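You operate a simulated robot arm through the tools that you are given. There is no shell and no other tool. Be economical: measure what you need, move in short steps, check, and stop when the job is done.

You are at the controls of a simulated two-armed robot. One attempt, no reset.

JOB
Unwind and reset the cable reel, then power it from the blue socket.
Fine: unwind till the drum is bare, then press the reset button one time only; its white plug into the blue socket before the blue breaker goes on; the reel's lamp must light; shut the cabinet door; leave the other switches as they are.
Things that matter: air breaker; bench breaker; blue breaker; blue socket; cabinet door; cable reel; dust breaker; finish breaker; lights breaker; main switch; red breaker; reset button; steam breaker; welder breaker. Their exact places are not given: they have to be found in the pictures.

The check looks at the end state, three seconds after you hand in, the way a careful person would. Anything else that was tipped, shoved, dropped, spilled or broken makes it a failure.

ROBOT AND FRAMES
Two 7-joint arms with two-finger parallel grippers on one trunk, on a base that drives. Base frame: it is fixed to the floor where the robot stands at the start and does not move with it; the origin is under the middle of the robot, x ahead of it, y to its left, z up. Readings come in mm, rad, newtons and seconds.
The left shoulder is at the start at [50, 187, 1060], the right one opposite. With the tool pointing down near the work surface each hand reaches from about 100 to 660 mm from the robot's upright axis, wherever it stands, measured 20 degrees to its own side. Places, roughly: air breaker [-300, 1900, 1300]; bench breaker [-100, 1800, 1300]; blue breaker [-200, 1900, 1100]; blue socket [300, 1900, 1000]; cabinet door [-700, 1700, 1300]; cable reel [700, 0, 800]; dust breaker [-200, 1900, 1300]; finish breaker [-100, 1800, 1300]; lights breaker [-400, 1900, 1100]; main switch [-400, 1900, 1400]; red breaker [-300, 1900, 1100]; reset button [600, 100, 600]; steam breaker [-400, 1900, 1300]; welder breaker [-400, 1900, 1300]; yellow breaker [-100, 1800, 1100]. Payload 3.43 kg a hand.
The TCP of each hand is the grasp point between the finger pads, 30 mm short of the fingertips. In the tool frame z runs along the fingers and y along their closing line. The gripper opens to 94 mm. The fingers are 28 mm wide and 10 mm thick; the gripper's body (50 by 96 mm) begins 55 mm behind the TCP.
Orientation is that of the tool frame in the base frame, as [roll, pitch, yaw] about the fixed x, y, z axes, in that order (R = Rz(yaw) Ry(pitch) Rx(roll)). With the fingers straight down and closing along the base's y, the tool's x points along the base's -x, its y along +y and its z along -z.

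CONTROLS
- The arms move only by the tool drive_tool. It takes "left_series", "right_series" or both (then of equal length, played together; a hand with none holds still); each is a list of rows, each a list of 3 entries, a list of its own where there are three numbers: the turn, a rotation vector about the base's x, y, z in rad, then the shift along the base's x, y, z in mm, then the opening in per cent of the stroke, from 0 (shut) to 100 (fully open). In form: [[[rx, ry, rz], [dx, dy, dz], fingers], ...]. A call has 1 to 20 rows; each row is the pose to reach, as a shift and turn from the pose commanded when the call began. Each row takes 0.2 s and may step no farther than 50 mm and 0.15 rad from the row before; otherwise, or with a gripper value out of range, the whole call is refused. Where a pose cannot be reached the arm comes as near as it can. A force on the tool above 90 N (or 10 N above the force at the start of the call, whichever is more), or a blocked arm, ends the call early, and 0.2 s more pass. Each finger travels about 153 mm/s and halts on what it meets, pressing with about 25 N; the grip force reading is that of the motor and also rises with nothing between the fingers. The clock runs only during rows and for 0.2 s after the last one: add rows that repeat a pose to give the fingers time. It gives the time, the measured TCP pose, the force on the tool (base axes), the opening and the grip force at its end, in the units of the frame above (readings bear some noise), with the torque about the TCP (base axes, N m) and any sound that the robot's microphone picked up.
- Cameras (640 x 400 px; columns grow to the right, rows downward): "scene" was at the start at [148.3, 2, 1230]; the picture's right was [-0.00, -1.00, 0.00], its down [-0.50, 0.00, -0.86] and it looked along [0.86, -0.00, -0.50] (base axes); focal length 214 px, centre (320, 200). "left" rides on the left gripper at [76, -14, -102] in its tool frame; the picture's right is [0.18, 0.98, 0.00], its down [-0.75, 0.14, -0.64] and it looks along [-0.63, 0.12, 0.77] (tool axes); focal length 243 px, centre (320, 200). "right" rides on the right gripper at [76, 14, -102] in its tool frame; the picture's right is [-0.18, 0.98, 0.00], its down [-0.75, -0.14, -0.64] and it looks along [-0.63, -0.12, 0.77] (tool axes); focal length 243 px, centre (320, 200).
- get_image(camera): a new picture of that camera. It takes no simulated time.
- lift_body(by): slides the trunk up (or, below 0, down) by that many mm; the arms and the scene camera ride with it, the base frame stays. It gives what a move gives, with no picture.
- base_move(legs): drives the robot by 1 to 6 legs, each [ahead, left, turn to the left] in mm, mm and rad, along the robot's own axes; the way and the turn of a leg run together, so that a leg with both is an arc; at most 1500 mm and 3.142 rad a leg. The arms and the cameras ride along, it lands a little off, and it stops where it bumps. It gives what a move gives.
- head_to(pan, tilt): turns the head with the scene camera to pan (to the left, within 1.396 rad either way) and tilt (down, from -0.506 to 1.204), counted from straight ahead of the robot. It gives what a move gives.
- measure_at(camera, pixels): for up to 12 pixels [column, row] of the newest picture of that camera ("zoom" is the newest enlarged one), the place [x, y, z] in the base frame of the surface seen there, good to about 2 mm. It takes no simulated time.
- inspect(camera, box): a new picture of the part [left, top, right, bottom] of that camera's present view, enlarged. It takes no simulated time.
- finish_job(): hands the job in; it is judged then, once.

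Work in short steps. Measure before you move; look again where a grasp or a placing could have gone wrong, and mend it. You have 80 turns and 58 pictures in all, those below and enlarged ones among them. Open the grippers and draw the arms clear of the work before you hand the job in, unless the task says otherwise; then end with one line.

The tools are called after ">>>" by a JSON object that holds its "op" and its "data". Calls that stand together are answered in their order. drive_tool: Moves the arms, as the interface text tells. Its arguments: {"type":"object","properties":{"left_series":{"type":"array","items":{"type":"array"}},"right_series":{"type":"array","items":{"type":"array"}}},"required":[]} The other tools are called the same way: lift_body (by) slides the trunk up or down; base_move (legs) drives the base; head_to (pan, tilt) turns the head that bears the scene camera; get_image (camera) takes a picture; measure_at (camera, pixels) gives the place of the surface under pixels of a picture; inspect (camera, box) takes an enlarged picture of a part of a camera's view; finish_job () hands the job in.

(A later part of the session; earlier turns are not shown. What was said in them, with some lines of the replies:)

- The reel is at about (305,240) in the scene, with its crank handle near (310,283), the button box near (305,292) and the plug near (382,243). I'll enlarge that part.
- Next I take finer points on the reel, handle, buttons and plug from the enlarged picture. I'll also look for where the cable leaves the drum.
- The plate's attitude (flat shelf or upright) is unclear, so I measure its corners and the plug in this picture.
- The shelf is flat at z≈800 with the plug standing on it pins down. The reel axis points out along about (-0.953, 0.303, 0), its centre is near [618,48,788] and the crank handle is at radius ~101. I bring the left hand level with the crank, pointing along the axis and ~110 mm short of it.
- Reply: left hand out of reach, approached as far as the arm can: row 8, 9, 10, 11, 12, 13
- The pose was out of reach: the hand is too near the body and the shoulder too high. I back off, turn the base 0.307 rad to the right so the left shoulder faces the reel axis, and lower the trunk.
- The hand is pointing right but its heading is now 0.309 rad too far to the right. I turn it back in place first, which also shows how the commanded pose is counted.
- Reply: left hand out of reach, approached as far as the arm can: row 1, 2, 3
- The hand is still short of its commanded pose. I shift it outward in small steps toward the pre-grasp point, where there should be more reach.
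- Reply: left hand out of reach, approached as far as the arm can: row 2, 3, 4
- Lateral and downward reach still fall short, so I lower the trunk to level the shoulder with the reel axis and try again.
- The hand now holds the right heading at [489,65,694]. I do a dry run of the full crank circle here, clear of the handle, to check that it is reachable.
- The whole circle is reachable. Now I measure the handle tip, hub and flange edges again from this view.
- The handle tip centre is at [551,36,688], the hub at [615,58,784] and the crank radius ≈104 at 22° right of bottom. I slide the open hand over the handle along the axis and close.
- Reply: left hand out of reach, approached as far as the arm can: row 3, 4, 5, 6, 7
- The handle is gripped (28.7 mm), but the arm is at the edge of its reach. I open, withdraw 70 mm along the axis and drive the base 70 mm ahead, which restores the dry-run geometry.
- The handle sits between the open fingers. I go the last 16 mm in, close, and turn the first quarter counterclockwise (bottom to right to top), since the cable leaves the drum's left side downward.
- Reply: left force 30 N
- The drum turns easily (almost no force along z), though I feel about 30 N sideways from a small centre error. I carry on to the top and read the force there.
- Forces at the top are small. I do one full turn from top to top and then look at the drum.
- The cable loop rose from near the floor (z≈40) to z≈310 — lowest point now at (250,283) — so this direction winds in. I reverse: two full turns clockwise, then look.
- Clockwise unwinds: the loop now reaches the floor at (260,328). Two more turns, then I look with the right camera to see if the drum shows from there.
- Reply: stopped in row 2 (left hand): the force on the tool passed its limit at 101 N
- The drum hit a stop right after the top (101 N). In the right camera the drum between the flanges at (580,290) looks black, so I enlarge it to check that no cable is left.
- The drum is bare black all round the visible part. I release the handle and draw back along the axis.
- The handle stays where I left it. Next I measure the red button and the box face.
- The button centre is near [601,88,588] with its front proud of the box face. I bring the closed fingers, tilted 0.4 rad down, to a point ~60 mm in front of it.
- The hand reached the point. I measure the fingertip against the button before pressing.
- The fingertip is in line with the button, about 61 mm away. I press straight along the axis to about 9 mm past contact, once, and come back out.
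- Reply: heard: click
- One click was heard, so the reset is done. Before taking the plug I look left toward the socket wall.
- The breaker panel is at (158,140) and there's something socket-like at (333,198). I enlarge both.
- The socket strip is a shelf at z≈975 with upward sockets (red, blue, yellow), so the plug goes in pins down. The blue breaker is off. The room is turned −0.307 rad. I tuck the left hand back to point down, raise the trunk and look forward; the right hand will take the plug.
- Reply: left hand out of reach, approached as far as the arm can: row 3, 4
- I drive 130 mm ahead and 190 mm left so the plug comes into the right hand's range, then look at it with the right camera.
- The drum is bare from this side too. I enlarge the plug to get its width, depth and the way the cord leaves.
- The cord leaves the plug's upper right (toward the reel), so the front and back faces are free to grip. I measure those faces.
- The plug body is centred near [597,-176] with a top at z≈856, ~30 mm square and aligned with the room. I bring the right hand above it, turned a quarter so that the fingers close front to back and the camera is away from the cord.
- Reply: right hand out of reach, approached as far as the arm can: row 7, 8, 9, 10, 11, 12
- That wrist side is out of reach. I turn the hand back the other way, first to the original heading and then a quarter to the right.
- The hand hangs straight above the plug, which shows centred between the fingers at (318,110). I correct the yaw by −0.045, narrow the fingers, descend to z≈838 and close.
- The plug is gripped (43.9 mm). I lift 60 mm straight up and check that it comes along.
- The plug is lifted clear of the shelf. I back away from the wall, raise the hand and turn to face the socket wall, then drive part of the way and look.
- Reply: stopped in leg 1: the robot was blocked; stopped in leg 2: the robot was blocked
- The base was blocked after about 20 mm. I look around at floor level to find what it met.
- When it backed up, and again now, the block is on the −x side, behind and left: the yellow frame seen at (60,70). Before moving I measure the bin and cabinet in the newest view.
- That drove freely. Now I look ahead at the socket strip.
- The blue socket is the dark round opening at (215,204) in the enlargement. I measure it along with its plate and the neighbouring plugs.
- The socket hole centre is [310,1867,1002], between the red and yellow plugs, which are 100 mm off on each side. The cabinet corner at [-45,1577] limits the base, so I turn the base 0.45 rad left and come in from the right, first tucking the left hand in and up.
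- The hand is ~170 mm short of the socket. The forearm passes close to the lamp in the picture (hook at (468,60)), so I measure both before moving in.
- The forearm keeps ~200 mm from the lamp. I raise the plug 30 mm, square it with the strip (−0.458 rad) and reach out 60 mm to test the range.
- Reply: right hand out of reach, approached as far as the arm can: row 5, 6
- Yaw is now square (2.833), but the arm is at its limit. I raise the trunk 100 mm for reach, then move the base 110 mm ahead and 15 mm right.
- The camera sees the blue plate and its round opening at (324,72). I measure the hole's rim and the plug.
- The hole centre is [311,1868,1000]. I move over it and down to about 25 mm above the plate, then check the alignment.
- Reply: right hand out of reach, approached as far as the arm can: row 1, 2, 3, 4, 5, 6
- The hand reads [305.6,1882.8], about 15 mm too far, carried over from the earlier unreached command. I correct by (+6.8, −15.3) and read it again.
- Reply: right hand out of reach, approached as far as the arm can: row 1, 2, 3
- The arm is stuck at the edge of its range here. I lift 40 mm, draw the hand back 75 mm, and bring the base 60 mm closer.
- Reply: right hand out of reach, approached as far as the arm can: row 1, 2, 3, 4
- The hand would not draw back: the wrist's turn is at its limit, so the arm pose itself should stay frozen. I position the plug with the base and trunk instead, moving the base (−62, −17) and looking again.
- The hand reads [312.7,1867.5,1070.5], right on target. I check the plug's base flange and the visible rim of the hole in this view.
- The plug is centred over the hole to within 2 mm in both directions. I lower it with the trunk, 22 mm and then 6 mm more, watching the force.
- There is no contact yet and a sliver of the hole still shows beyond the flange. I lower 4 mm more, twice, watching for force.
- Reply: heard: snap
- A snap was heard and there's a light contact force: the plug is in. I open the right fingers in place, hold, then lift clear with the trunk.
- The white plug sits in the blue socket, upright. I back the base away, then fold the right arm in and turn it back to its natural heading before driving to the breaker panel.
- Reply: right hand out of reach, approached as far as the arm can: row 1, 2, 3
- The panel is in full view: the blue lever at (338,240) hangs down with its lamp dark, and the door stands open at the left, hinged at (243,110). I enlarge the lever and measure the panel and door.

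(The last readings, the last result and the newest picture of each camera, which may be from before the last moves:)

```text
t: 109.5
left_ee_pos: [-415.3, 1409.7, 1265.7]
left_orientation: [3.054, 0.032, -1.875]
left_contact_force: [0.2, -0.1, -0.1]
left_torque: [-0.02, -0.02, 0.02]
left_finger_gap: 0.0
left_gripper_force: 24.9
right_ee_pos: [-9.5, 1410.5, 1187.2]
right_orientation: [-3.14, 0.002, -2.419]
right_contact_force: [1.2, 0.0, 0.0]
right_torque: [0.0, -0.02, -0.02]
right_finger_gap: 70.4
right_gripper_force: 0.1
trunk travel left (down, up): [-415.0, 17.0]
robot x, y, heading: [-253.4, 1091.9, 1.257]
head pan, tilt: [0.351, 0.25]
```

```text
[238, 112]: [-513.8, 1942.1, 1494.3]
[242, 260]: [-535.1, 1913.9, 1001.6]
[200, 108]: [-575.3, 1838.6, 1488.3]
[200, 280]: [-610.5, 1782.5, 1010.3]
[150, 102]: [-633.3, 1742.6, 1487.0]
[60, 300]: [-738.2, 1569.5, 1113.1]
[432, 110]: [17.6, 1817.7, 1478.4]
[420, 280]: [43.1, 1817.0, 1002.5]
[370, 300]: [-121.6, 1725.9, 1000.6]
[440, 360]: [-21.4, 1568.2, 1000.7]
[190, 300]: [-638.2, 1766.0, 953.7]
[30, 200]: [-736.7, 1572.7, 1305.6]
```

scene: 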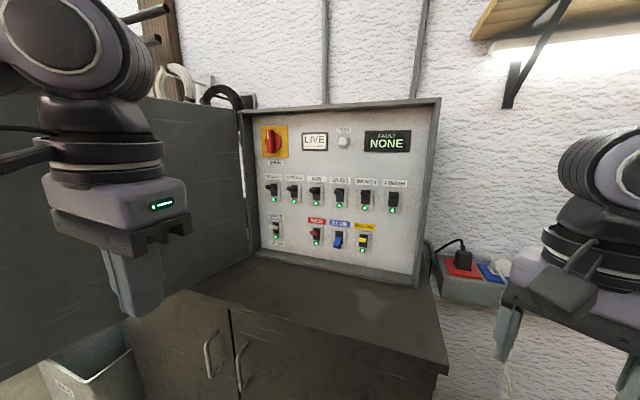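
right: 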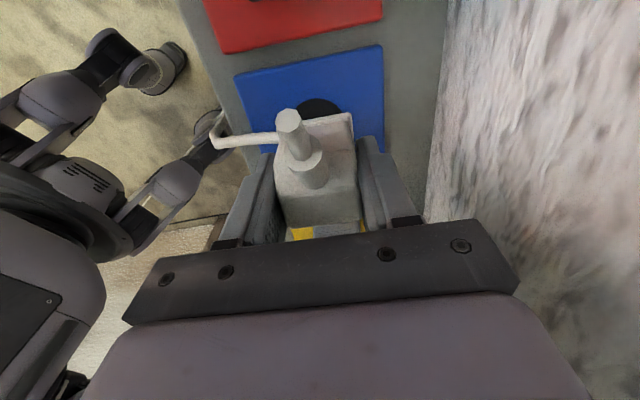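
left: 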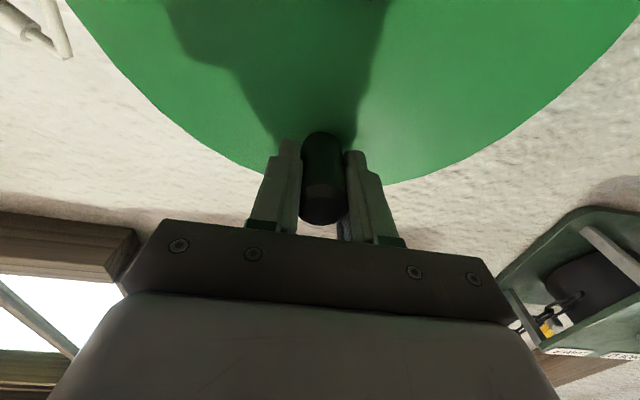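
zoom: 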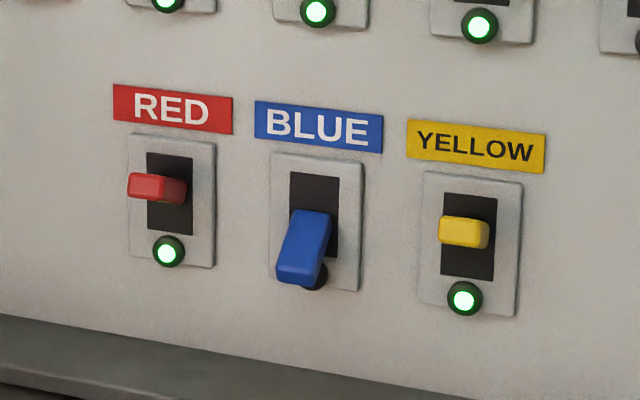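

The ON levers stick out straight and slightly up; the blue one hangs down, so it must be pushed up. I measure the blue lever and the ON levers for comparison.

>>> {"op": "measure_at", "data": {"camera": "zoom", "pixels": [[298, 272], [282, 278], [318, 278], [310, 235], [315, 213], [345, 270], [285, 170], [140, 188], [175, 190], [455, 232], [485, 237], [318, 130]]}}

```text
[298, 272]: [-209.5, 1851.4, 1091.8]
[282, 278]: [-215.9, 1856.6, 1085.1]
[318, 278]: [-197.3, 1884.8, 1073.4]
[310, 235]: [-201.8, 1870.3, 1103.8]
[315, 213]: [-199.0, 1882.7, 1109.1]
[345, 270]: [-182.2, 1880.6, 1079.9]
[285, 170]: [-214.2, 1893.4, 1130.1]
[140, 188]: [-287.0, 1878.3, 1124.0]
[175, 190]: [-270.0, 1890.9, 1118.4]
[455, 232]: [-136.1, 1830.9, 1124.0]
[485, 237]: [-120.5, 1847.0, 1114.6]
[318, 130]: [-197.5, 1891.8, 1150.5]
```

The blue lever's pivot is near [-198,1892,1105], with its tip 40 mm out and low (z≈1085); the counter top is at z≈1000. I drive 150 mm nearer, then bring the left hand, shut and tilted 40° down, to 60 mm in front of and below the lever.

>>> {"op": "base_move", "data": {"legs": [[150, 0, 0]]}}

```text
t: 110.9
left_ee_pos: [-367.8, 1552.9, 1267.0]
left_orientation: [3.053, 0.031, -1.877]
left_contact_force: [0.5, 0.2, -0.3]
left_torque: [-0.01, 0.05, -0.03]
left_finger_gap: 0.0
left_gripper_force: 25.3
right_ee_pos: [37.5, 1552.2, 1186.9]
right_orientation: [-3.139, 0.003, -2.421]
right_contact_force: [0.1, -0.4, -1.2]
right_torque: [-0.04, -0.01, 0.03]
right_finger_gap: 70.5
right_gripper_force: 0.0
trunk travel left (down, up): [-415.0, 17.0]
robot x, y, heading: [-207.8, 1236.2, 1.253]
head pan, tilt: [0.351, 0.25]
```

No bump. Now the left hand moves to the pre-push pose.

>>> {"op": "drive_tool", "data": {"left_series": [[[0.119, -0.038, 0], [17, 20, -25], 0], [[0.237, -0.075, 0], [35, 45, -51], 0], [[0.356, -0.113, 0], [52, 75, -76], 0], [[0.474, -0.151, 0], [69, 105, -102], 0], [[0.593, -0.189, 0], [86, 135, -127], 0], [[0.711, -0.226, 0], [104, 167, -152], 0], [[0.83, -0.264, 0], [121, 199, -178], 0], [[0.83, -0.264, 0], [138, 230, -203], 0], [[0.83, -0.264, 0], [138, 230, -203], 0]]}}

>>> {"op": "inspect", "data": {"camera": "scene", "box": [220, 140, 460, 320]}}

```text
t: 112.9
left_ee_pos: [-231.8, 1780.4, 1062.7]
left_orientation: [3.06, 0.904, -1.87]
left_contact_force: [0.1, -0.4, 0.3]
left_torque: [-0.01, -0.01, 0.02]
left_finger_gap: 0.2
left_gripper_force: 25.0
right_ee_pos: [35.9, 1551.2, 1188.1]
right_orientation: [3.141, 0.002, -2.421]
right_contact_force: [1.0, -0.3, -0.4]
right_torque: [0.01, 0.01, 0.01]
right_finger_gap: 70.3
right_gripper_force: 0.0
trunk travel left (down, up): [-415.0, 17.0]
robot x, y, heading: [-207.6, 1232.9, 1.252]
head pan, tilt: [0.351, 0.25]
```

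```text
2.22 times, centred on (340, 230) of scene
```

zoom: 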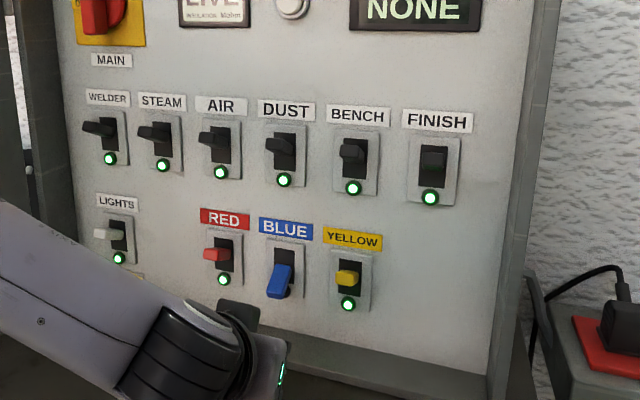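

The hand sits below and in front of the blue lever. I move in 60 mm under it, raise 50 mm to flip it up, and withdraw.

>>> {"op": "drive_tool", "data": {"left_series": [[[0, 0, 0], [10, 30, 0], 0], [[0, 0, 0], [19, 59, 0], 0], [[0, 0, 0], [19, 59, 12], 0], [[0, 0, 0], [19, 59, 24], 0], [[0, 0, 0], [19, 59, 36], 0], [[0, 0, 0], [19, 59, 46], 0], [[0, 0, 0], [19, 59, 52], 0], [[0, 0, 0], [19, 59, 52], 0], [[0, 0, 0], [10, 30, 45], 0], [[0, 0, 0], [0, 0, 40], 0], [[0, 0, 0], [-9, -28, 40], 0]]}}

>>> {"op": "inspect", "data": {"camera": "scene", "box": [220, 140, 460, 320]}}

```text
t: 115.3
left_ee_pos: [-240.1, 1752.1, 1102.0]
left_orientation: [3.057, 0.905, -1.875]
left_contact_force: [-0.2, -0.2, -0.2]
left_torque: [-0.02, -0.01, -0.02]
left_finger_gap: 0.0
left_gripper_force: 24.7
right_ee_pos: [36.4, 1551.3, 1187.7]
right_orientation: [-3.141, 0.003, -2.421]
right_contact_force: [-1.2, 0.1, -0.1]
right_torque: [0.0, -0.01, 0.01]
right_finger_gap: 70.3
right_gripper_force: 0.0
trunk travel left (down, up): [-415.0, 17.0]
robot x, y, heading: [-207.5, 1231.8, 1.259]
head pan, tilt: [0.351, 0.25]
```

```text
2.22 times, centred on (340, 230) of scene
```

zoom: 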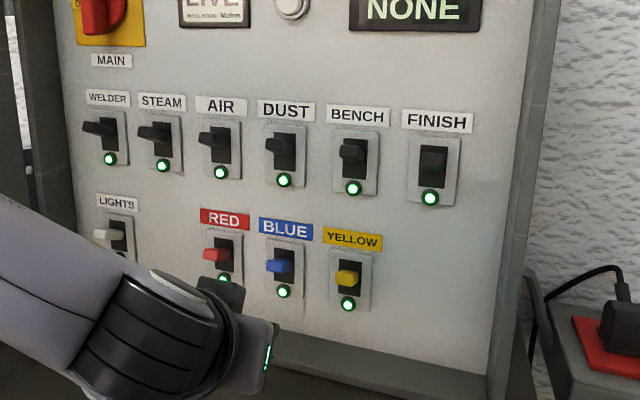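

The blue lever is up with its lamp green, the fault display reads NONE and the other switches are unchanged. The door stands open about 103°, its free edge near [-809,1455]. I back off 430 mm to clear its swing and look at it.

>>> {"op": "base_move", "data": {"legs": [[-430, 0, 0]]}}

>>> {"op": "head_to", "data": {"pan": 0.6, "tilt": 0.45}}

>>> {"op": "get_image", "data": {"camera": "scene"}}

```text
t: 117.9
left_ee_pos: [-371.1, 1348.3, 1100.5]
left_orientation: [3.058, 0.905, -1.882]
left_contact_force: [0.3, -0.9, -0.2]
left_torque: [0.01, 0.01, -0.03]
left_finger_gap: 0.0
left_gripper_force: 25.3
right_ee_pos: [-95.1, 1146.4, 1187.2]
right_orientation: [3.141, 0.0, -2.429]
right_contact_force: [0.1, 0.1, 0.2]
right_torque: [0.01, -0.03, 0.01]
right_finger_gap: 70.4
right_gripper_force: 0.1
trunk travel left (down, up): [-415.0, 17.0]
robot x, y, heading: [-335.1, 827.8, 1.247]
head pan, tilt: [0.351, 0.25]
```

```text
t: 118.7
left_ee_pos: [-371.6, 1347.5, 1101.2]
left_orientation: [3.057, 0.904, -1.88]
left_contact_force: [0.3, -0.2, 0.4]
left_torque: [-0.01, -0.01, 0.01]
left_finger_gap: 0.0
left_gripper_force: 24.6
right_ee_pos: [-95.6, 1146.3, 1187.3]
right_orientation: [-3.14, 0.0, -2.428]
right_contact_force: [-0.1, -0.2, -0.2]
right_torque: [-0.03, 0.02, 0.04]
right_finger_gap: 70.4
right_gripper_force: 0.0
trunk travel left (down, up): [-415.0, 17.0]
robot x, y, heading: [-337.3, 828.8, 1.246]
head pan, tilt: [0.6, 0.45]
```

```text
9 pictures are left
```

scene: 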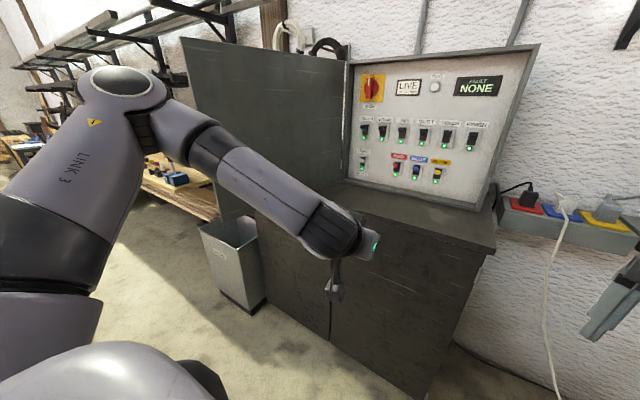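

The door's free edge runs from (183,40) at the top to about (225,215). I measure the edge, hinge and bin.

>>> {"op": "measure_at", "data": {"camera": "scene", "pixels": [[186, 42], [196, 100], [222, 205], [260, 50], [300, 53], [343, 62], [340, 170], [232, 235], [205, 232], [255, 300], [150, 300], [160, 165]]}}

```text
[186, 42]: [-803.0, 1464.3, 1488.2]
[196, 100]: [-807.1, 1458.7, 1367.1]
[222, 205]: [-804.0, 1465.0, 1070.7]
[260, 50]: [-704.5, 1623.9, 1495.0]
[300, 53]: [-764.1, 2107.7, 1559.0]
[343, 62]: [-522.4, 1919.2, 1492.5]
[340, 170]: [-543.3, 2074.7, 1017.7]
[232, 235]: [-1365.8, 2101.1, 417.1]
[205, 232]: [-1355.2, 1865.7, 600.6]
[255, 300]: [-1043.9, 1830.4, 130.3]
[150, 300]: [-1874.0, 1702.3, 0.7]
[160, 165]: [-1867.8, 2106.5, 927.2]
```

The free edge is at [-806,1460] and the hinge near [-521,1922], so the door is 546 mm wide. Keeping the left arm's pose fixed, I use the base to carry the hand around the free edge: back 130, left 530, ahead 125.

>>> {"op": "base_move", "data": {"legs": [[-130, 0, 0.017], [0, 530, 0], [125, 0, 0]]}}

>>> {"op": "get_image", "data": {"camera": "scene"}}

```text
t: 125.7
left_ee_pos: [-902.6, 1506.6, 1100.8]
left_orientation: [3.058, 0.901, -1.867]
left_contact_force: [1.4, 0.1, 0.1]
left_torque: [-0.02, -0.02, -0.02]
left_finger_gap: 0.0
left_gripper_force: 25.3
right_ee_pos: [-623.4, 1307.5, 1188.2]
right_orientation: [-3.14, 0.002, -2.412]
right_contact_force: [0.9, 0.2, 0.3]
right_torque: [-0.03, 0.03, 0.0]
right_finger_gap: 70.7
right_gripper_force: 0.0
trunk travel left (down, up): [-415.0, 17.0]
robot x, y, heading: [-861.7, 985.7, 1.263]
head pan, tilt: [0.6, 0.45]
```

```text
8 pictures are left
```

scene: 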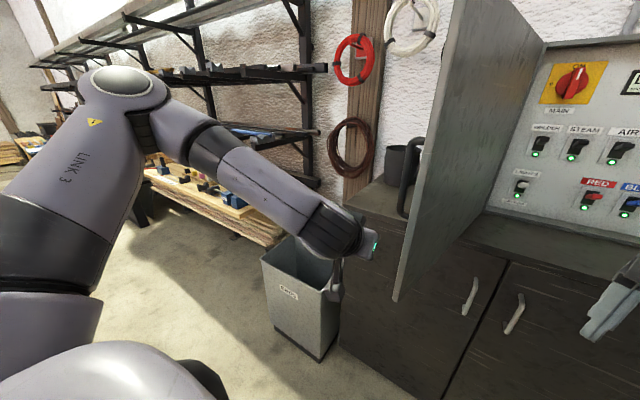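

The hand is to the left of the door, whose outer face bears a pull handle at (408,180). I measure the handle and the edge again.

>>> {"op": "measure_at", "data": {"camera": "scene", "pixels": [[404, 185], [414, 145], [404, 213], [395, 290], [450, 60], [430, 180], [360, 245], [425, 240]]}}

```text
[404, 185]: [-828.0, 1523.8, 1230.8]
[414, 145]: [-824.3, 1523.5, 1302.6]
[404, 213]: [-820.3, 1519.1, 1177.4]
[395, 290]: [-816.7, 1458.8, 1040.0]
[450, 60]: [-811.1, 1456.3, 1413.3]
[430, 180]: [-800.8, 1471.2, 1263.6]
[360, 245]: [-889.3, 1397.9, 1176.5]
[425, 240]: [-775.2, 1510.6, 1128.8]
```

The handle is above z=1170, over my fingers (z≈1075–1135). I push the door by moving the base right along its arc, to about 45° open.

>>> {"op": "base_move", "data": {"legs": [[-8, -223, 0], [14, -135, 0], [48, -128, 0]]}}

>>> {"op": "get_image", "data": {"camera": "scene"}}

```text
t: 127.3
left_ee_pos: [-807.0, 1465.3, 1100.5]
left_orientation: [3.058, 0.901, -1.872]
left_contact_force: [-6.9, -13.2, 3.5]
left_torque: [0.91, -0.49, -0.38]
left_finger_gap: 0.0
left_gripper_force: 25.0
right_ee_pos: [-528.1, 1270.1, 1188.0]
right_orientation: [3.14, 0.004, -2.413]
right_contact_force: [-0.2, 0.8, 0.3]
right_torque: [0.03, 0.01, -0.02]
right_finger_gap: 70.3
right_gripper_force: 0.0
trunk travel left (down, up): [-415.0, 17.0]
robot x, y, heading: [-768.3, 951.7, 1.264]
head pan, tilt: [0.6, 0.45]
stopped in leg 1: the robot was blocked; the commanded pose is now the measured one
```

```text
7 pictures are left
```

scene: 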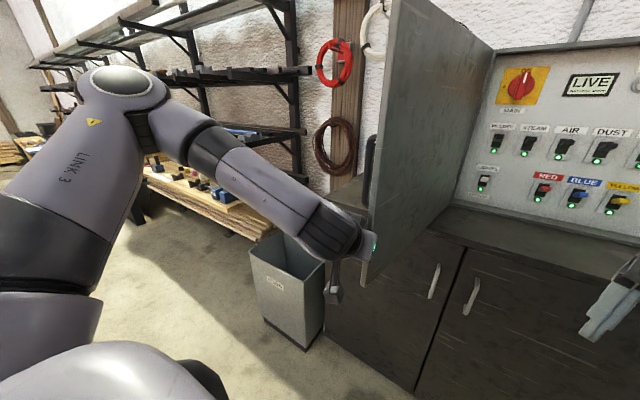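

The base stops on touching the door, so I push with the arm instead, sweeping the fingers along the door's arc.

>>> {"op": "drive_tool", "data": {"left_series": [[[0, 0, 0], [34.6, -10, 0], 0], [[0, 0, 0], [68.1, -26.9, 0], 0], [[0, 0, 0], [102.4, -41, 0], 0], [[0, 0, 0], [137.7, -52.2, 0], 0], [[0, 0, 0], [173.5, -61.5, 0], 0], [[0, 0, 0], [209.4, -67.6, 0], 0], [[0, 0, 0], [246.7, -72.2, 0], 0], [[0, 0, 0], [283.1, -73.2, 0], 0], [[0, 0, 0], [320.1, -72.4, 0], 0], [[0, 0, 0], [320.1, -72.4, 0], 0]]}}

>>> {"op": "get_image", "data": {"camera": "scene"}}

```text
t: 129.5
left_ee_pos: [-751.5, 1438.3, 1139.2]
left_orientation: [3.053, 0.891, -1.88]
left_contact_force: [-10.1, -27.3, -16.9]
left_torque: [2.37, -0.56, -0.7]
left_finger_gap: 0.0
left_gripper_force: 25.2
left hand out of reach, approached as far as the arm can: row 2, 3, 4, 5, 6, 7, 8, 9, 10
right_ee_pos: [-530.7, 1269.1, 1188.0]
right_orientation: [3.14, 0.006, -2.412]
right_contact_force: [-0.5, 0.1, 0.9]
right_torque: [0.0, 0.02, 0.03]
right_finger_gap: 70.3
right_gripper_force: 0.0
trunk travel left (down, up): [-415.0, 17.0]
robot x, y, heading: [-770.1, 946.4, 1.256]
head pan, tilt: [0.6, 0.45]
```

```text
6 pictures are left
```

scene: 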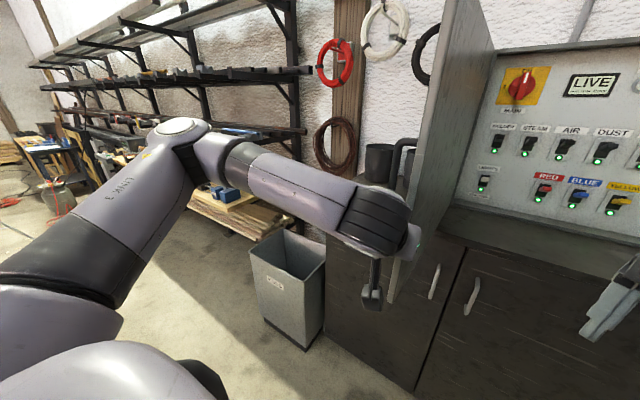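

The door has begun to move (edge now about 97°), but the arm is cramped at this range. I bring the hand out, back the base off and move it right, so the hand can work farther out to the left and ahead.

>>> {"op": "base_move", "data": {"legs": [[0, 40, 0], [-125, 0, 0.008], [0, -150, 0]]}}

>>> {"op": "drive_tool", "data": {"left_series": [[[0, 0, 0], [-40, 12.7, 0], 0], [[0, 0, 0], [-80, 25.4, 0], 0], [[0, 0, 0], [-120, 38, 0], 0], [[0, 0, 0], [-140, 44.6, 0], 0], [[0, 0, 0], [-140, 44.6, 0], 0]]}}

```text
t: 132.9
left_ee_pos: [-684.4, 1294.3, 1140.7]
left_orientation: [3.058, 0.896, -1.86]
left_contact_force: [0.2, -0.1, -0.7]
left_torque: [-0.03, 0.01, -0.01]
left_finger_gap: 0.1
left_gripper_force: 24.6
right_ee_pos: [-460.5, 1124.8, 1187.3]
right_orientation: [3.142, 0.003, -2.4]
right_contact_force: [-0.3, 0.2, 0.6]
right_torque: [0.0, 0.03, -0.02]
right_finger_gap: 70.5
right_gripper_force: 0.0
trunk travel left (down, up): [-415.0, 17.0]
robot x, y, heading: [-697.6, 800.1, 1.275]
head pan, tilt: [0.6, 0.45]
```

```text
t: 134.1
left_ee_pos: [-821.8, 1337.0, 1142.1]
left_orientation: [3.055, 0.898, -1.86]
left_contact_force: [-0.7, -0.6, 0.0]
left_torque: [0.0, 0.01, -0.03]
left_finger_gap: 0.1
left_gripper_force: 24.9
right_ee_pos: [-462.0, 1124.1, 1188.0]
right_orientation: [3.141, 0.002, -2.401]
right_contact_force: [-1.2, 0.1, 0.2]
right_torque: [0.02, 0.01, 0.0]
right_finger_gap: 70.5
right_gripper_force: 0.1
trunk travel left (down, up): [-415.0, 17.0]
robot x, y, heading: [-696.3, 801.5, 1.271]
head pan, tilt: [0.6, 0.45]
```

The arm now responds as expected. I lower the hand below the handle, slide it in beside the door's outer face and sweep right along the arc again.

>>> {"op": "drive_tool", "data": {"left_series": [[[0, 0, 0], [-15.2, 4.8, -42], 0], [[0, 0, 0], [-4.6, 38.2, -42], 0], [[0, 0, 0], [6, 71.5, -42], 0], [[0, 0, 0], [16.6, 104.9, -42], 0], [[0, 0, 0], [27.2, 138.2, -42], 0], [[0, 0, 0], [57.1, 116.9, -42], 0], [[0, 0, 0], [97.6, 95.6, -42], 0], [[0, 0, 0], [139.8, 80.1, -42], 0], [[0, 0, 0], [183.3, 68.4, -42], 0], [[0, 0, 0], [223.9, 60.7, -42], 0], [[0, 0, 0], [261.3, 56.2, -42], 0], [[0, 0, 0], [297.7, 55.1, -42], 0], [[0, 0, 0], [334.7, 55.9, -42], 0], [[0, 0, 0], [371.6, 59.9, -42], 0], [[0, 0, 0], [371.6, 59.9, -42], 0]]}}

>>> {"op": "get_image", "data": {"camera": "scene"}}

```text
t: 137.3
left_ee_pos: [-687.0, 1380.4, 1125.6]
left_orientation: [3.058, 0.895, -1.858]
left_contact_force: [-0.1, -0.1, 0.5]
left_torque: [-0.01, -0.01, -0.02]
left_finger_gap: 0.0
left_gripper_force: 25.2
left hand out of reach, approached as far as the arm can: row 8, 9, 10, 11, 12, 13, 14, 15
right_ee_pos: [-460.8, 1124.9, 1187.9]
right_orientation: [-3.139, 0.003, -2.401]
right_contact_force: [-0.5, 0.0, -0.4]
right_torque: [-0.03, 0.01, 0.0]
right_finger_gap: 70.6
right_gripper_force: 0.1
trunk travel left (down, up): [-415.0, 17.0]
robot x, y, heading: [-700.7, 805.2, 1.274]
head pan, tilt: [0.6, 0.45]
```

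```text
5 pictures are left
```

scene: 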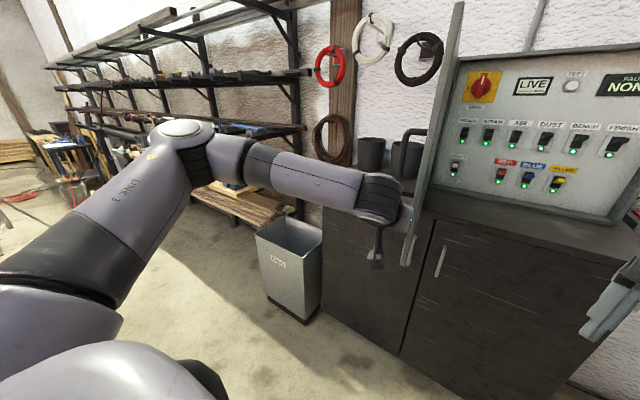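

The door has come to about 88°, and the arm again can't go farther inward. I free the hand backward, reach left 310 mm, then move the base 265 mm right and 150 mm ahead to set up another stroke.

>>> {"op": "base_move", "data": {"legs": [[0, 15, 0], [-100, 0, -0.009]]}}

>>> {"op": "drive_tool", "data": {"left_series": [[[0, 0, 0], [-42.2, 13.4, -10], 0], [[0, 0, 0], [-84.4, 26.8, -25], 0], [[0, 0, 0], [-126.6, 40.2, -25], 0], [[0, 0, 0], [-168.8, 53.6, -25], 0], [[0, 0, 0], [-211, 67, -25], 0], [[0, 0, 0], [-253.2, 80.5, -25], 0], [[0, 0, 0], [-295.4, 93.9, -25], 0], [[0, 0, 0], [-295.4, 93.9, -25], 0]]}}

>>> {"op": "base_move", "data": {"legs": [[0, -265, 0]]}}

>>> {"op": "get_image", "data": {"camera": "scene"}}

```text
t: 138.5
left_ee_pos: [-701.5, 1383.5, 1124.2]
left_orientation: [3.06, 0.897, -1.861]
left_contact_force: [0.5, 0.1, 1.1]
left_torque: [0.03, -0.02, -0.03]
left_finger_gap: 0.1
left_gripper_force: 25.0
right_ee_pos: [-476.6, 1124.5, 1187.2]
right_orientation: [-3.14, 0.004, -2.404]
right_contact_force: [0.1, -0.1, -0.4]
right_torque: [0.01, -0.02, 0.0]
right_finger_gap: 70.5
right_gripper_force: 0.1
trunk travel left (down, up): [-415.0, 17.0]
robot x, y, heading: [-711.5, 801.5, 1.27]
head pan, tilt: [0.6, 0.45]
stopped in leg 2: the robot was blocked; the commanded pose is now the measured one
```

```text
t: 140.3
left_ee_pos: [-999.5, 1477.1, 1099.6]
left_orientation: [3.061, 0.896, -1.862]
left_contact_force: [-0.4, 0.1, -0.5]
left_torque: [0.0, 0.03, 0.02]
left_finger_gap: 0.0
left_gripper_force: 24.8
right_ee_pos: [-477.0, 1126.6, 1187.3]
right_orientation: [-3.14, 0.002, -2.401]
right_contact_force: [0.0, 1.4, -0.3]
right_torque: [-0.01, 0.03, 0.0]
right_finger_gap: 70.5
right_gripper_force: 0.1
trunk travel left (down, up): [-415.0, 17.0]
robot x, y, heading: [-715.6, 799.9, 1.269]
head pan, tilt: [0.6, 0.45]
```

```text
t: 143.2
left_ee_pos: [-747.1, 1397.7, 1098.8]
left_orientation: [3.059, 0.898, -1.86]
left_contact_force: [0.0, -0.1, 0.8]
left_torque: [0.0, -0.01, -0.01]
left_finger_gap: 0.0
left_gripper_force: 24.9
right_ee_pos: [-223.4, 1048.8, 1186.7]
right_orientation: [-3.14, 0.001, -2.402]
right_contact_force: [0.2, -0.7, -0.2]
right_torque: [0.0, -0.01, 0.0]
right_finger_gap: 70.4
right_gripper_force: 0.0
trunk travel left (down, up): [-415.0, 17.0]
robot x, y, heading: [-463.0, 728.1, 1.27]
head pan, tilt: [0.6, 0.45]
```

```text
4 pictures are left
```

scene: 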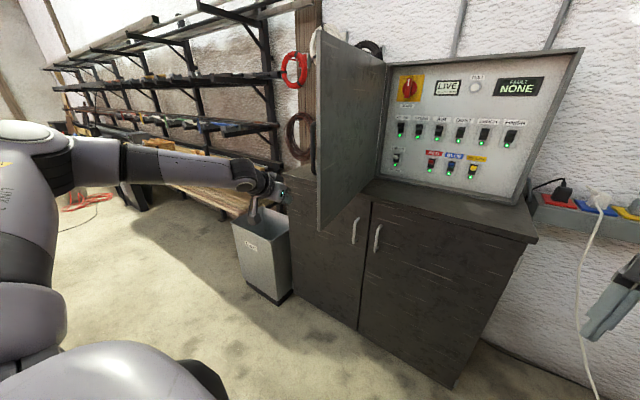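

The hand is still out and left of the door. I measure the door edge now to set the next stroke exactly.

>>> {"op": "measure_at", "data": {"camera": "scene", "pixels": [[319, 50], [321, 140], [322, 222], [345, 120], [380, 75], [314, 150], [360, 70]]}}

```text
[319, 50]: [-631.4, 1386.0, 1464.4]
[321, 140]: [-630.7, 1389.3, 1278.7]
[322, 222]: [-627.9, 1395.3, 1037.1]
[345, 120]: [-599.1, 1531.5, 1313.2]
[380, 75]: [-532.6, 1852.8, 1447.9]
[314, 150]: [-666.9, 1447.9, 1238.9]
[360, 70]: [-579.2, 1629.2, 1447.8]
```

The edge is at [-630,1390], i.e. 84° open. I drive 55 mm ahead to bring the fingers beside the door and then sweep the stroke along its arc.

>>> {"op": "base_move", "data": {"legs": [[55, 0, 0]]}}

>>> {"op": "drive_tool", "data": {"left_series": [[[0, 0, 0], [24, -20.2, 0], 0], [[0, 0, 0], [50.6, -30.8, 0], 0], [[0, 0, 0], [86.2, -40.7, 0], 0], [[0, 0, 0], [122.6, -47.9, 0], 0], [[0, 0, 0], [159.2, -52.6, 0], 0], [[0, 0, 0], [196.1, -54.7, 0], 0], [[0, 0, 0], [233.1, -54.2, 0], 0], [[0, 0, 0], [270.1, -51.2, 0], 0], [[0, 0, 0], [306.6, -45.5, 0], 0], [[0, 0, 0], [306.6, -45.5, 0], 0]]}}

>>> {"op": "get_image", "data": {"camera": "scene"}}

```text
t: 144.2
left_ee_pos: [-730.8, 1450.5, 1097.8]
left_orientation: [3.059, 0.897, -1.858]
left_contact_force: [0.6, 0.6, -0.4]
left_torque: [-0.01, 0.0, -0.01]
left_finger_gap: 0.1
left_gripper_force: 24.9
right_ee_pos: [-208.1, 1102.3, 1185.3]
right_orientation: [-3.139, 0.002, -2.4]
right_contact_force: [0.1, 0.5, -0.2]
right_torque: [0.0, 0.02, 0.0]
right_finger_gap: 70.4
right_gripper_force: 0.1
trunk travel left (down, up): [-415.0, 17.0]
robot x, y, heading: [-444.5, 776.2, 1.27]
head pan, tilt: [0.6, 0.45]
```

```text
t: 146.4
left_ee_pos: [-448.4, 1398.4, 1102.3]
left_orientation: [3.059, 0.895, -1.858]
left_contact_force: [-0.4, 0.4, -0.5]
left_torque: [0.02, 0.0, -0.02]
left_finger_gap: 0.0
left_gripper_force: 25.1
left hand out of reach, approached as far as the arm can: row 9, 10
right_ee_pos: [-207.6, 1101.8, 1188.2]
right_orientation: [-3.139, 0.003, -2.399]
right_contact_force: [0.1, 0.5, -0.6]
right_torque: [0.0, 0.0, -0.03]
right_finger_gap: 70.4
right_gripper_force: 0.0
trunk travel left (down, up): [-415.0, 17.0]
robot x, y, heading: [-442.5, 777.0, 1.271]
head pan, tilt: [0.6, 0.45]
```

```text
3 pictures are left
```

scene: 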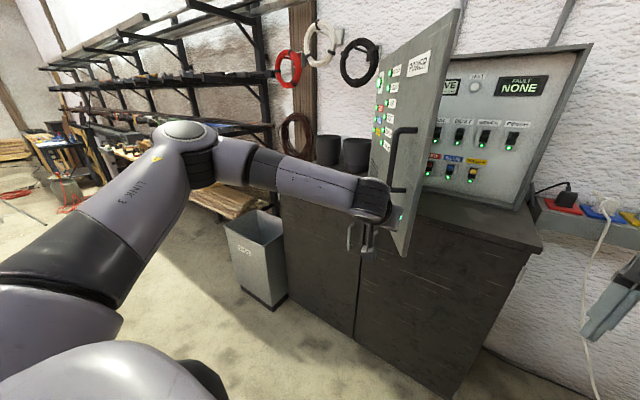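

The door is down to about 62° and its outer face now looks toward me. I switch to pushing the face: draw the hand back and left, drive 220 mm ahead, then push 160 mm forward.

>>> {"op": "drive_tool", "data": {"left_series": [[[0, 0, 0], [-23.3, -32, 0], 0], [[0, 0, 0], [-46.6, -64, 0], 0], [[0, 0, 0], [-69.9, -96, 0], 0], [[0, 0, 0], [-93.1, -127.8, 0], 0], [[0, 0, 0], [-93.1, -127.8, 0], 0]]}}

>>> {"op": "base_move", "data": {"legs": [[220, 0, -0.006]]}}

>>> {"op": "drive_tool", "data": {"left_series": [[[0, 0, 0], [9.7, 30.5, 0], 0], [[0, 0, 0], [19.4, 61, 0], 0], [[0, 0, 0], [29.1, 91.5, 0], 0], [[0, 0, 0], [38.8, 122, 0], 0], [[0, 0, 0], [48.5, 152.5, 0], 0], [[0, 0, 0], [48.5, 152.5, 0], 0]]}}

```text
t: 147.6
left_ee_pos: [-540.2, 1267.8, 1104.1]
left_orientation: [3.061, 0.896, -1.857]
left_contact_force: [0.5, 0.3, 0.0]
left_torque: [0.0, -0.01, 0.03]
left_finger_gap: 0.0
left_gripper_force: 25.1
right_ee_pos: [-208.0, 1101.6, 1187.1]
right_orientation: [-3.14, 0.002, -2.4]
right_contact_force: [0.4, 0.3, -0.4]
right_torque: [0.02, 0.0, 0.01]
right_finger_gap: 70.4
right_gripper_force: 0.1
trunk travel left (down, up): [-415.0, 17.0]
robot x, y, heading: [-444.3, 777.6, 1.275]
head pan, tilt: [0.6, 0.45]
```

```text
t: 149.3
left_ee_pos: [-470.2, 1474.8, 1102.6]
left_orientation: [3.061, 0.895, -1.87]
left_contact_force: [0.4, 0.6, 0.3]
left_torque: [0.0, -0.01, 0.01]
left_finger_gap: 0.0
left_gripper_force: 25.0
right_ee_pos: [-141.0, 1306.0, 1187.3]
right_orientation: [-3.141, 0.002, -2.411]
right_contact_force: [-0.4, 0.0, 0.6]
right_torque: [-0.05, -0.03, 0.01]
right_finger_gap: 70.5
right_gripper_force: 0.1
trunk travel left (down, up): [-415.0, 17.0]
robot x, y, heading: [-380.9, 981.5, 1.263]
head pan, tilt: [0.6, 0.45]
```

```text
t: 150.7
left_ee_pos: [-420.0, 1626.9, 1099.7]
left_orientation: [3.059, 0.897, -1.869]
left_contact_force: [-0.3, -0.7, 0.3]
left_torque: [-0.01, -0.01, -0.01]
left_finger_gap: 0.0
left_gripper_force: 25.3
right_ee_pos: [-140.1, 1303.6, 1187.6]
right_orientation: [-3.141, 0.004, -2.411]
right_contact_force: [0.5, -0.1, 0.3]
right_torque: [0.02, -0.02, -0.03]
right_finger_gap: 70.4
right_gripper_force: 0.2
trunk travel left (down, up): [-415.0, 17.0]
robot x, y, heading: [-381.7, 983.9, 1.264]
head pan, tilt: [0.6, 0.45]
```

That went smoothly (TCP about 250 mm short of the closed plane). I repeat the cycle: back 160, base 160 ahead, push 170.

>>> {"op": "drive_tool", "data": {"left_series": [[[0, 0, 0], [-5, -40.4, 0], 0], [[0, 0, 0], [-10, -80.8, 0], 0], [[0, 0, 0], [-15, -121.2, 0], 0], [[0, 0, 0], [-20, -161.6, 0], 0], [[0, 0, 0], [-20, -161.6, 0], 0]]}}

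>>> {"op": "base_move", "data": {"legs": [[155, 0, 0]]}}

>>> {"op": "drive_tool", "data": {"left_series": [[[0, 0, 0], [10.3, 32.4, 0], 0], [[0, 0, 0], [20.6, 64.8, 0], 0], [[0, 0, 0], [30.9, 97.2, 0], 0], [[0, 0, 0], [41.2, 129.6, 0], 0], [[0, 0, 0], [51.5, 162, 0], 0], [[0, 0, 0], [51.5, 162, 0], 0]]}}

>>> {"op": "get_image", "data": {"camera": "scene"}}

```text
t: 151.9
left_ee_pos: [-438.9, 1465.8, 1100.8]
left_orientation: [3.06, 0.898, -1.869]
left_contact_force: [-0.4, -0.1, 1.6]
left_torque: [0.0, 0.0, 0.01]
left_finger_gap: 0.0
left_gripper_force: 24.6
right_ee_pos: [-140.1, 1306.0, 1187.8]
right_orientation: [-3.141, 0.004, -2.412]
right_contact_force: [0.3, -0.5, -0.3]
right_torque: [0.04, -0.01, 0.0]
right_finger_gap: 70.7
right_gripper_force: 0.1
trunk travel left (down, up): [-415.0, 17.0]
robot x, y, heading: [-378.6, 981.7, 1.261]
head pan, tilt: [0.6, 0.45]
```

```text
t: 153.3
left_ee_pos: [-390.0, 1616.4, 1101.4]
left_orientation: [3.059, 0.895, -1.868]
left_contact_force: [0.5, 1.0, -0.3]
left_torque: [0.0, 0.04, -0.01]
left_finger_gap: 0.0
left_gripper_force: 24.7
right_ee_pos: [-94.2, 1454.9, 1187.0]
right_orientation: [-3.14, 0.001, -2.41]
right_contact_force: [0.4, 0.6, -0.5]
right_torque: [0.01, -0.01, 0.01]
right_finger_gap: 70.4
right_gripper_force: 0.2
trunk travel left (down, up): [-415.0, 17.0]
robot x, y, heading: [-333.3, 1131.9, 1.263]
head pan, tilt: [0.6, 0.45]
```

```text
t: 154.7
left_ee_pos: [-336.4, 1776.5, 1104.5]
left_orientation: [3.058, 0.897, -1.868]
left_contact_force: [-0.4, 0.2, 0.3]
left_torque: [0.0, 0.02, 0.04]
left_finger_gap: 0.0
left_gripper_force: 24.6
right_ee_pos: [-93.6, 1452.5, 1189.1]
right_orientation: [-3.139, 0.004, -2.411]
right_contact_force: [-0.1, 0.0, 0.0]
right_torque: [0.0, -0.01, 0.05]
right_finger_gap: 70.6
right_gripper_force: 0.1
trunk travel left (down, up): [-415.0, 17.0]
robot x, y, heading: [-331.0, 1134.6, 1.259]
head pan, tilt: [0.6, 0.45]
```

```text
2 pictures are left
```

scene: 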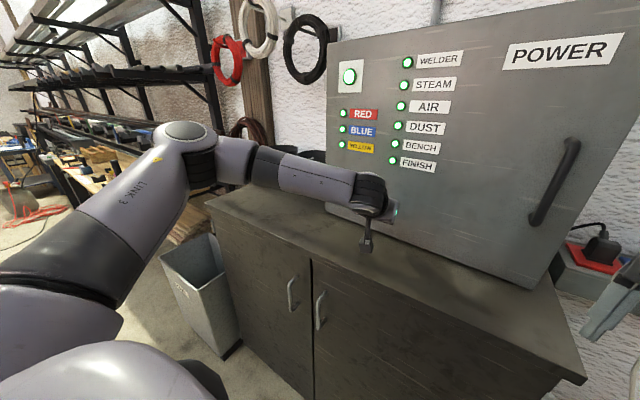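

The door is almost shut. I measure its face to see the remaining angle.

>>> {"op": "measure_at", "data": {"camera": "scene", "pixels": [[345, 60], [345, 190], [440, 220], [520, 270], [600, 120], [470, 60], [565, 180], [540, 282]]}}

```text
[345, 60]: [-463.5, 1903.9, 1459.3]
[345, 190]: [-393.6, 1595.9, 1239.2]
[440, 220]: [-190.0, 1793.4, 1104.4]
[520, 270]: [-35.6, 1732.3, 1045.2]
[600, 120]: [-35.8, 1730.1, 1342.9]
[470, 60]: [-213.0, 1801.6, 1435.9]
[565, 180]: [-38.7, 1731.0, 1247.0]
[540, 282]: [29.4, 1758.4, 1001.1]
```

About 4.5° remain (a ~43 mm gap at the free edge). I move the pushing point nearer the free edge (hand back, base 60 ahead and 150 right) and press the door home gently.

>>> {"op": "drive_tool", "data": {"left_series": [[[0, 0, 0], [-9, -28.6, 0], 0], [[0, 0, 0], [-18.2, -57.2, 0], 0], [[0, 0, 0], [-18.2, -57.2, 0], 0]]}}

>>> {"op": "base_move", "data": {"legs": [[0, -150, 0], [55, 0, 0]]}}

>>> {"op": "drive_tool", "data": {"left_series": [[[0, 0, 0], [9.1, 28.6, 0], 0], [[0, 0, 0], [13.6, 42.9, 0], 0], [[0, 0, 0], [16.7, 52.4, 0], 0], [[0, 0, 0], [19.7, 62, 0], 0], [[0, 0, 0], [21.2, 66.7, 0], 0], [[0, 0, 0], [22.7, 71.5, 0], 0], [[0, 0, 0], [24.2, 76.2, 0], 0], [[0, 0, 0], [24.2, 76.2, 0], 0]]}}

```text
t: 155.5
left_ee_pos: [-355.8, 1720.6, 1102.3]
left_orientation: [3.057, 0.898, -1.868]
left_contact_force: [-0.6, 0.0, 0.3]
left_torque: [0.0, -0.02, -0.01]
left_finger_gap: 0.0
left_gripper_force: 25.2
right_ee_pos: [-92.9, 1454.4, 1188.5]
right_orientation: [3.141, 0.004, -2.409]
right_contact_force: [0.4, -0.5, 0.0]
right_torque: [0.02, -0.02, 0.02]
right_finger_gap: 70.3
right_gripper_force: 0.2
trunk travel left (down, up): [-415.0, 17.0]
robot x, y, heading: [-333.2, 1133.2, 1.266]
head pan, tilt: [0.6, 0.45]
```

```text
t: 158.0
left_ee_pos: [-197.1, 1726.4, 1101.1]
left_orientation: [3.061, 0.896, -1.869]
left_contact_force: [0.3, 0.0, -0.3]
left_torque: [-0.02, 0.01, 0.02]
left_finger_gap: 0.1
left_gripper_force: 25.4
right_ee_pos: [65.3, 1459.8, 1187.8]
right_orientation: [-3.138, 0.002, -2.41]
right_contact_force: [0.4, -0.1, -0.5]
right_torque: [-0.01, -0.02, 0.01]
right_finger_gap: 70.3
right_gripper_force: 0.1
trunk travel left (down, up): [-415.0, 17.0]
robot x, y, heading: [-171.9, 1137.6, 1.261]
head pan, tilt: [0.6, 0.45]
```

```text
t: 159.8
left_ee_pos: [-178.7, 1783.8, 1102.3]
left_orientation: [3.062, 0.879, -1.88]
left_contact_force: [-4.5, -60.3, -14.3]
left_torque: [-0.77, 0.75, -0.45]
left_finger_gap: 0.0
left_gripper_force: 25.6
left hand out of reach, approached as far as the arm can: row 4, 5, 6, 7, 8
right_ee_pos: [65.4, 1453.0, 1188.7]
right_orientation: [3.139, 0.009, -2.412]
right_contact_force: [-0.3, -0.4, 0.4]
right_torque: [0.01, 0.03, 0.0]
right_finger_gap: 70.6
right_gripper_force: 0.0
trunk travel left (down, up): [-415.0, 17.0]
robot x, y, heading: [-174.5, 1135.0, 1.26]
head pan, tilt: [0.6, 0.45]
```

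The push met 60 N, so the door is against its frame. I draw back and look at it.

>>> {"op": "base_move", "data": {"legs": [[-300, 0, 0]]}}

>>> {"op": "head_to", "data": {"pan": 0.1, "tilt": 0.25}}

>>> {"op": "get_image", "data": {"camera": "scene"}}

```text
t: 161.8
left_ee_pos: [-272.6, 1512.2, 1104.8]
left_orientation: [3.06, 0.897, -1.873]
left_contact_force: [-0.4, -0.1, 0.1]
left_torque: [-0.01, 0.01, 0.01]
left_finger_gap: 0.0
left_gripper_force: 24.8
right_ee_pos: [-24.5, 1172.3, 1188.1]
right_orientation: [3.14, 0.004, -2.415]
right_contact_force: [-0.1, 0.5, 0.0]
right_torque: [0.04, -0.01, 0.0]
right_finger_gap: 70.6
right_gripper_force: 0.0
trunk travel left (down, up): [-415.0, 17.0]
robot x, y, heading: [-264.4, 849.6, 1.256]
head pan, tilt: [0.6, 0.45]
```

```text
t: 162.8
left_ee_pos: [-273.1, 1512.0, 1105.9]
left_orientation: [3.06, 0.897, -1.873]
left_contact_force: [-0.1, 0.8, 0.3]
left_torque: [0.0, 0.01, -0.01]
left_finger_gap: 0.1
left_gripper_force: 25.1
right_ee_pos: [-24.8, 1173.1, 1189.2]
right_orientation: [-3.141, 0.004, -2.416]
right_contact_force: [1.1, -0.8, 0.1]
right_torque: [-0.02, 0.01, 0.03]
right_finger_gap: 70.7
right_gripper_force: 0.0
trunk travel left (down, up): [-415.0, 17.0]
robot x, y, heading: [-266.9, 853.6, 1.252]
head pan, tilt: [0.099, 0.25]
```

```text
1 pictures are left
```

scene: 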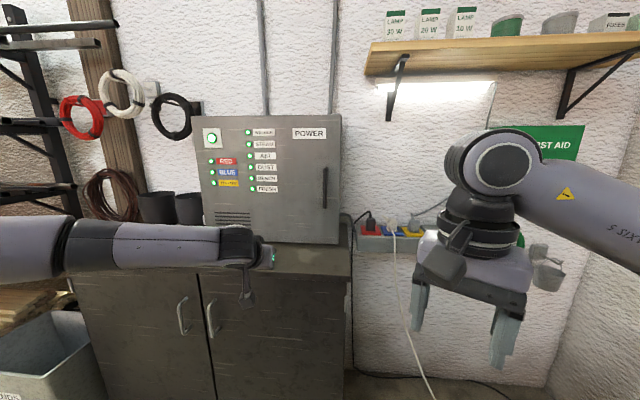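

The door looks flush, with all its pilot lights lit. I measure its face for the angle, open the left fingers, then turn to check the reel lamp.

>>> {"op": "measure_at", "data": {"camera": "scene", "pixels": [[205, 120], [240, 120], [285, 150], [310, 200], [335, 120], [335, 235], [346, 235], [300, 225]]}}

>>> {"op": "drive_tool", "data": {"left_series": [[[0, 0, 0], [-9, -28, 20], 60], [[0, 0, 0], [-18, -57, 40], 60], [[0, 0, 0], [-18, -57, 40], 60]]}}

>>> {"op": "base_move", "data": {"legs": [[0, 0, -0.9]]}}

>>> {"op": "head_to", "data": {"pan": -1.1, "tilt": 0.35}}

```text
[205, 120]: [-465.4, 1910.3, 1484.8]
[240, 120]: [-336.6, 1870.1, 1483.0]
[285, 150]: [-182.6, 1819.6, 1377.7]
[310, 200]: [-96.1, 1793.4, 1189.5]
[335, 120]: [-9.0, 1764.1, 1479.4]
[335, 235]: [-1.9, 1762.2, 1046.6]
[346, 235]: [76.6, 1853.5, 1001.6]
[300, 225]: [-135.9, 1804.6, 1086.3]
```

```text
t: 163.6
left_ee_pos: [-291.7, 1452.8, 1146.6]
left_orientation: [3.059, 0.896, -1.871]
left_contact_force: [-0.4, -1.3, 0.2]
left_torque: [0.0, 0.0, 0.01]
left_finger_gap: 56.2
left_gripper_force: 0.1
right_ee_pos: [-25.6, 1173.1, 1188.9]
right_orientation: [-3.141, 0.002, -2.418]
right_contact_force: [0.2, -0.6, -0.7]
right_torque: [0.01, 0.05, -0.01]
right_finger_gap: 70.5
right_gripper_force: 0.0
trunk travel left (down, up): [-415.0, 17.0]
robot x, y, heading: [-266.5, 851.8, 1.256]
head pan, tilt: [0.099, 0.25]
```

```text
t: 166.2
left_ee_pos: [180.4, 1255.1, 1145.6]
left_orientation: [3.06, 0.896, -2.755]
left_contact_force: [0.6, -0.1, -0.7]
left_torque: [0.0, 0.0, 0.0]
left_finger_gap: 56.2
left_gripper_force: 0.1
right_ee_pos: [135.0, 869.5, 1188.1]
right_orientation: [-3.14, 0.002, 2.988]
right_contact_force: [0.0, -1.1, 0.6]
right_torque: [-0.01, 0.03, -0.04]
right_finger_gap: 70.6
right_gripper_force: 0.1
trunk travel left (down, up): [-415.0, 17.0]
robot x, y, heading: [-267.5, 850.3, 0.385]
head pan, tilt: [0.099, 0.25]
```

```text
t: 167.6
left_ee_pos: [180.0, 1254.9, 1147.1]
left_orientation: [3.06, 0.897, -2.753]
left_contact_force: [0.2, 0.3, -1.1]
left_torque: [-0.03, 0.0, 0.0]
left_finger_gap: 56.3
left_gripper_force: 0.1
right_ee_pos: [135.4, 869.2, 1187.8]
right_orientation: [-3.141, 0.002, 2.989]
right_contact_force: [-0.3, 0.4, 0.4]
right_torque: [0.01, 0.01, 0.01]
right_finger_gap: 70.6
right_gripper_force: 0.0
trunk travel left (down, up): [-415.0, 17.0]
robot x, y, heading: [-263.2, 851.0, 0.379]
head pan, tilt: [-1.1, 0.351]
5 turns are left
```

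The door face slopes −0.320, which is the wall's own direction, so it is shut. I use the last picture on the reel lamp.

>>> {"op": "inspect", "data": {"camera": "scene", "box": [240, 170, 400, 310]}}

```text
2.86 times, centred on (320, 240) of scene
4 turns are left
```

zoom: 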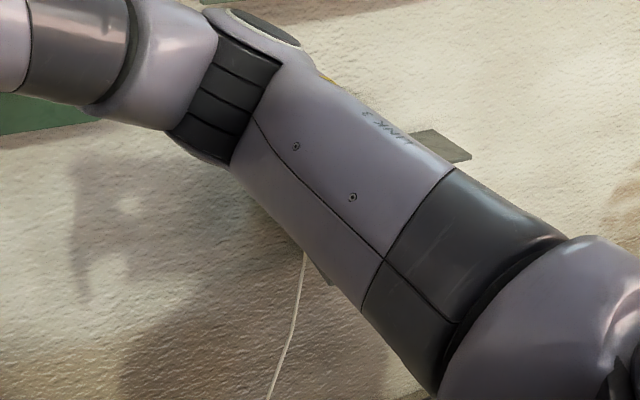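

My right arm hid the reel lamp in that last picture, so I haven't seen it lit. The other checks all held: one click on the reset, a bare drum, the snap at the socket before the breaker went up, the blue pilot light green, and the door shut. Both hands are open and clear, so I hand in.

>>> {"op": "finish_job", "data": {}}

```text
The job is handed in.
```

I handed the job in with every step done, but I never saw the reel's lamp lit: my arm blocked the last picture. The drum is bare, reset was pressed once (one click), the white plug went into the blue socket with a snap before the blue breaker went on (its light is green), the door is shut, and I left the other switches as they were. I wound the reel the wrong way for about a turn before unwinding it fully.
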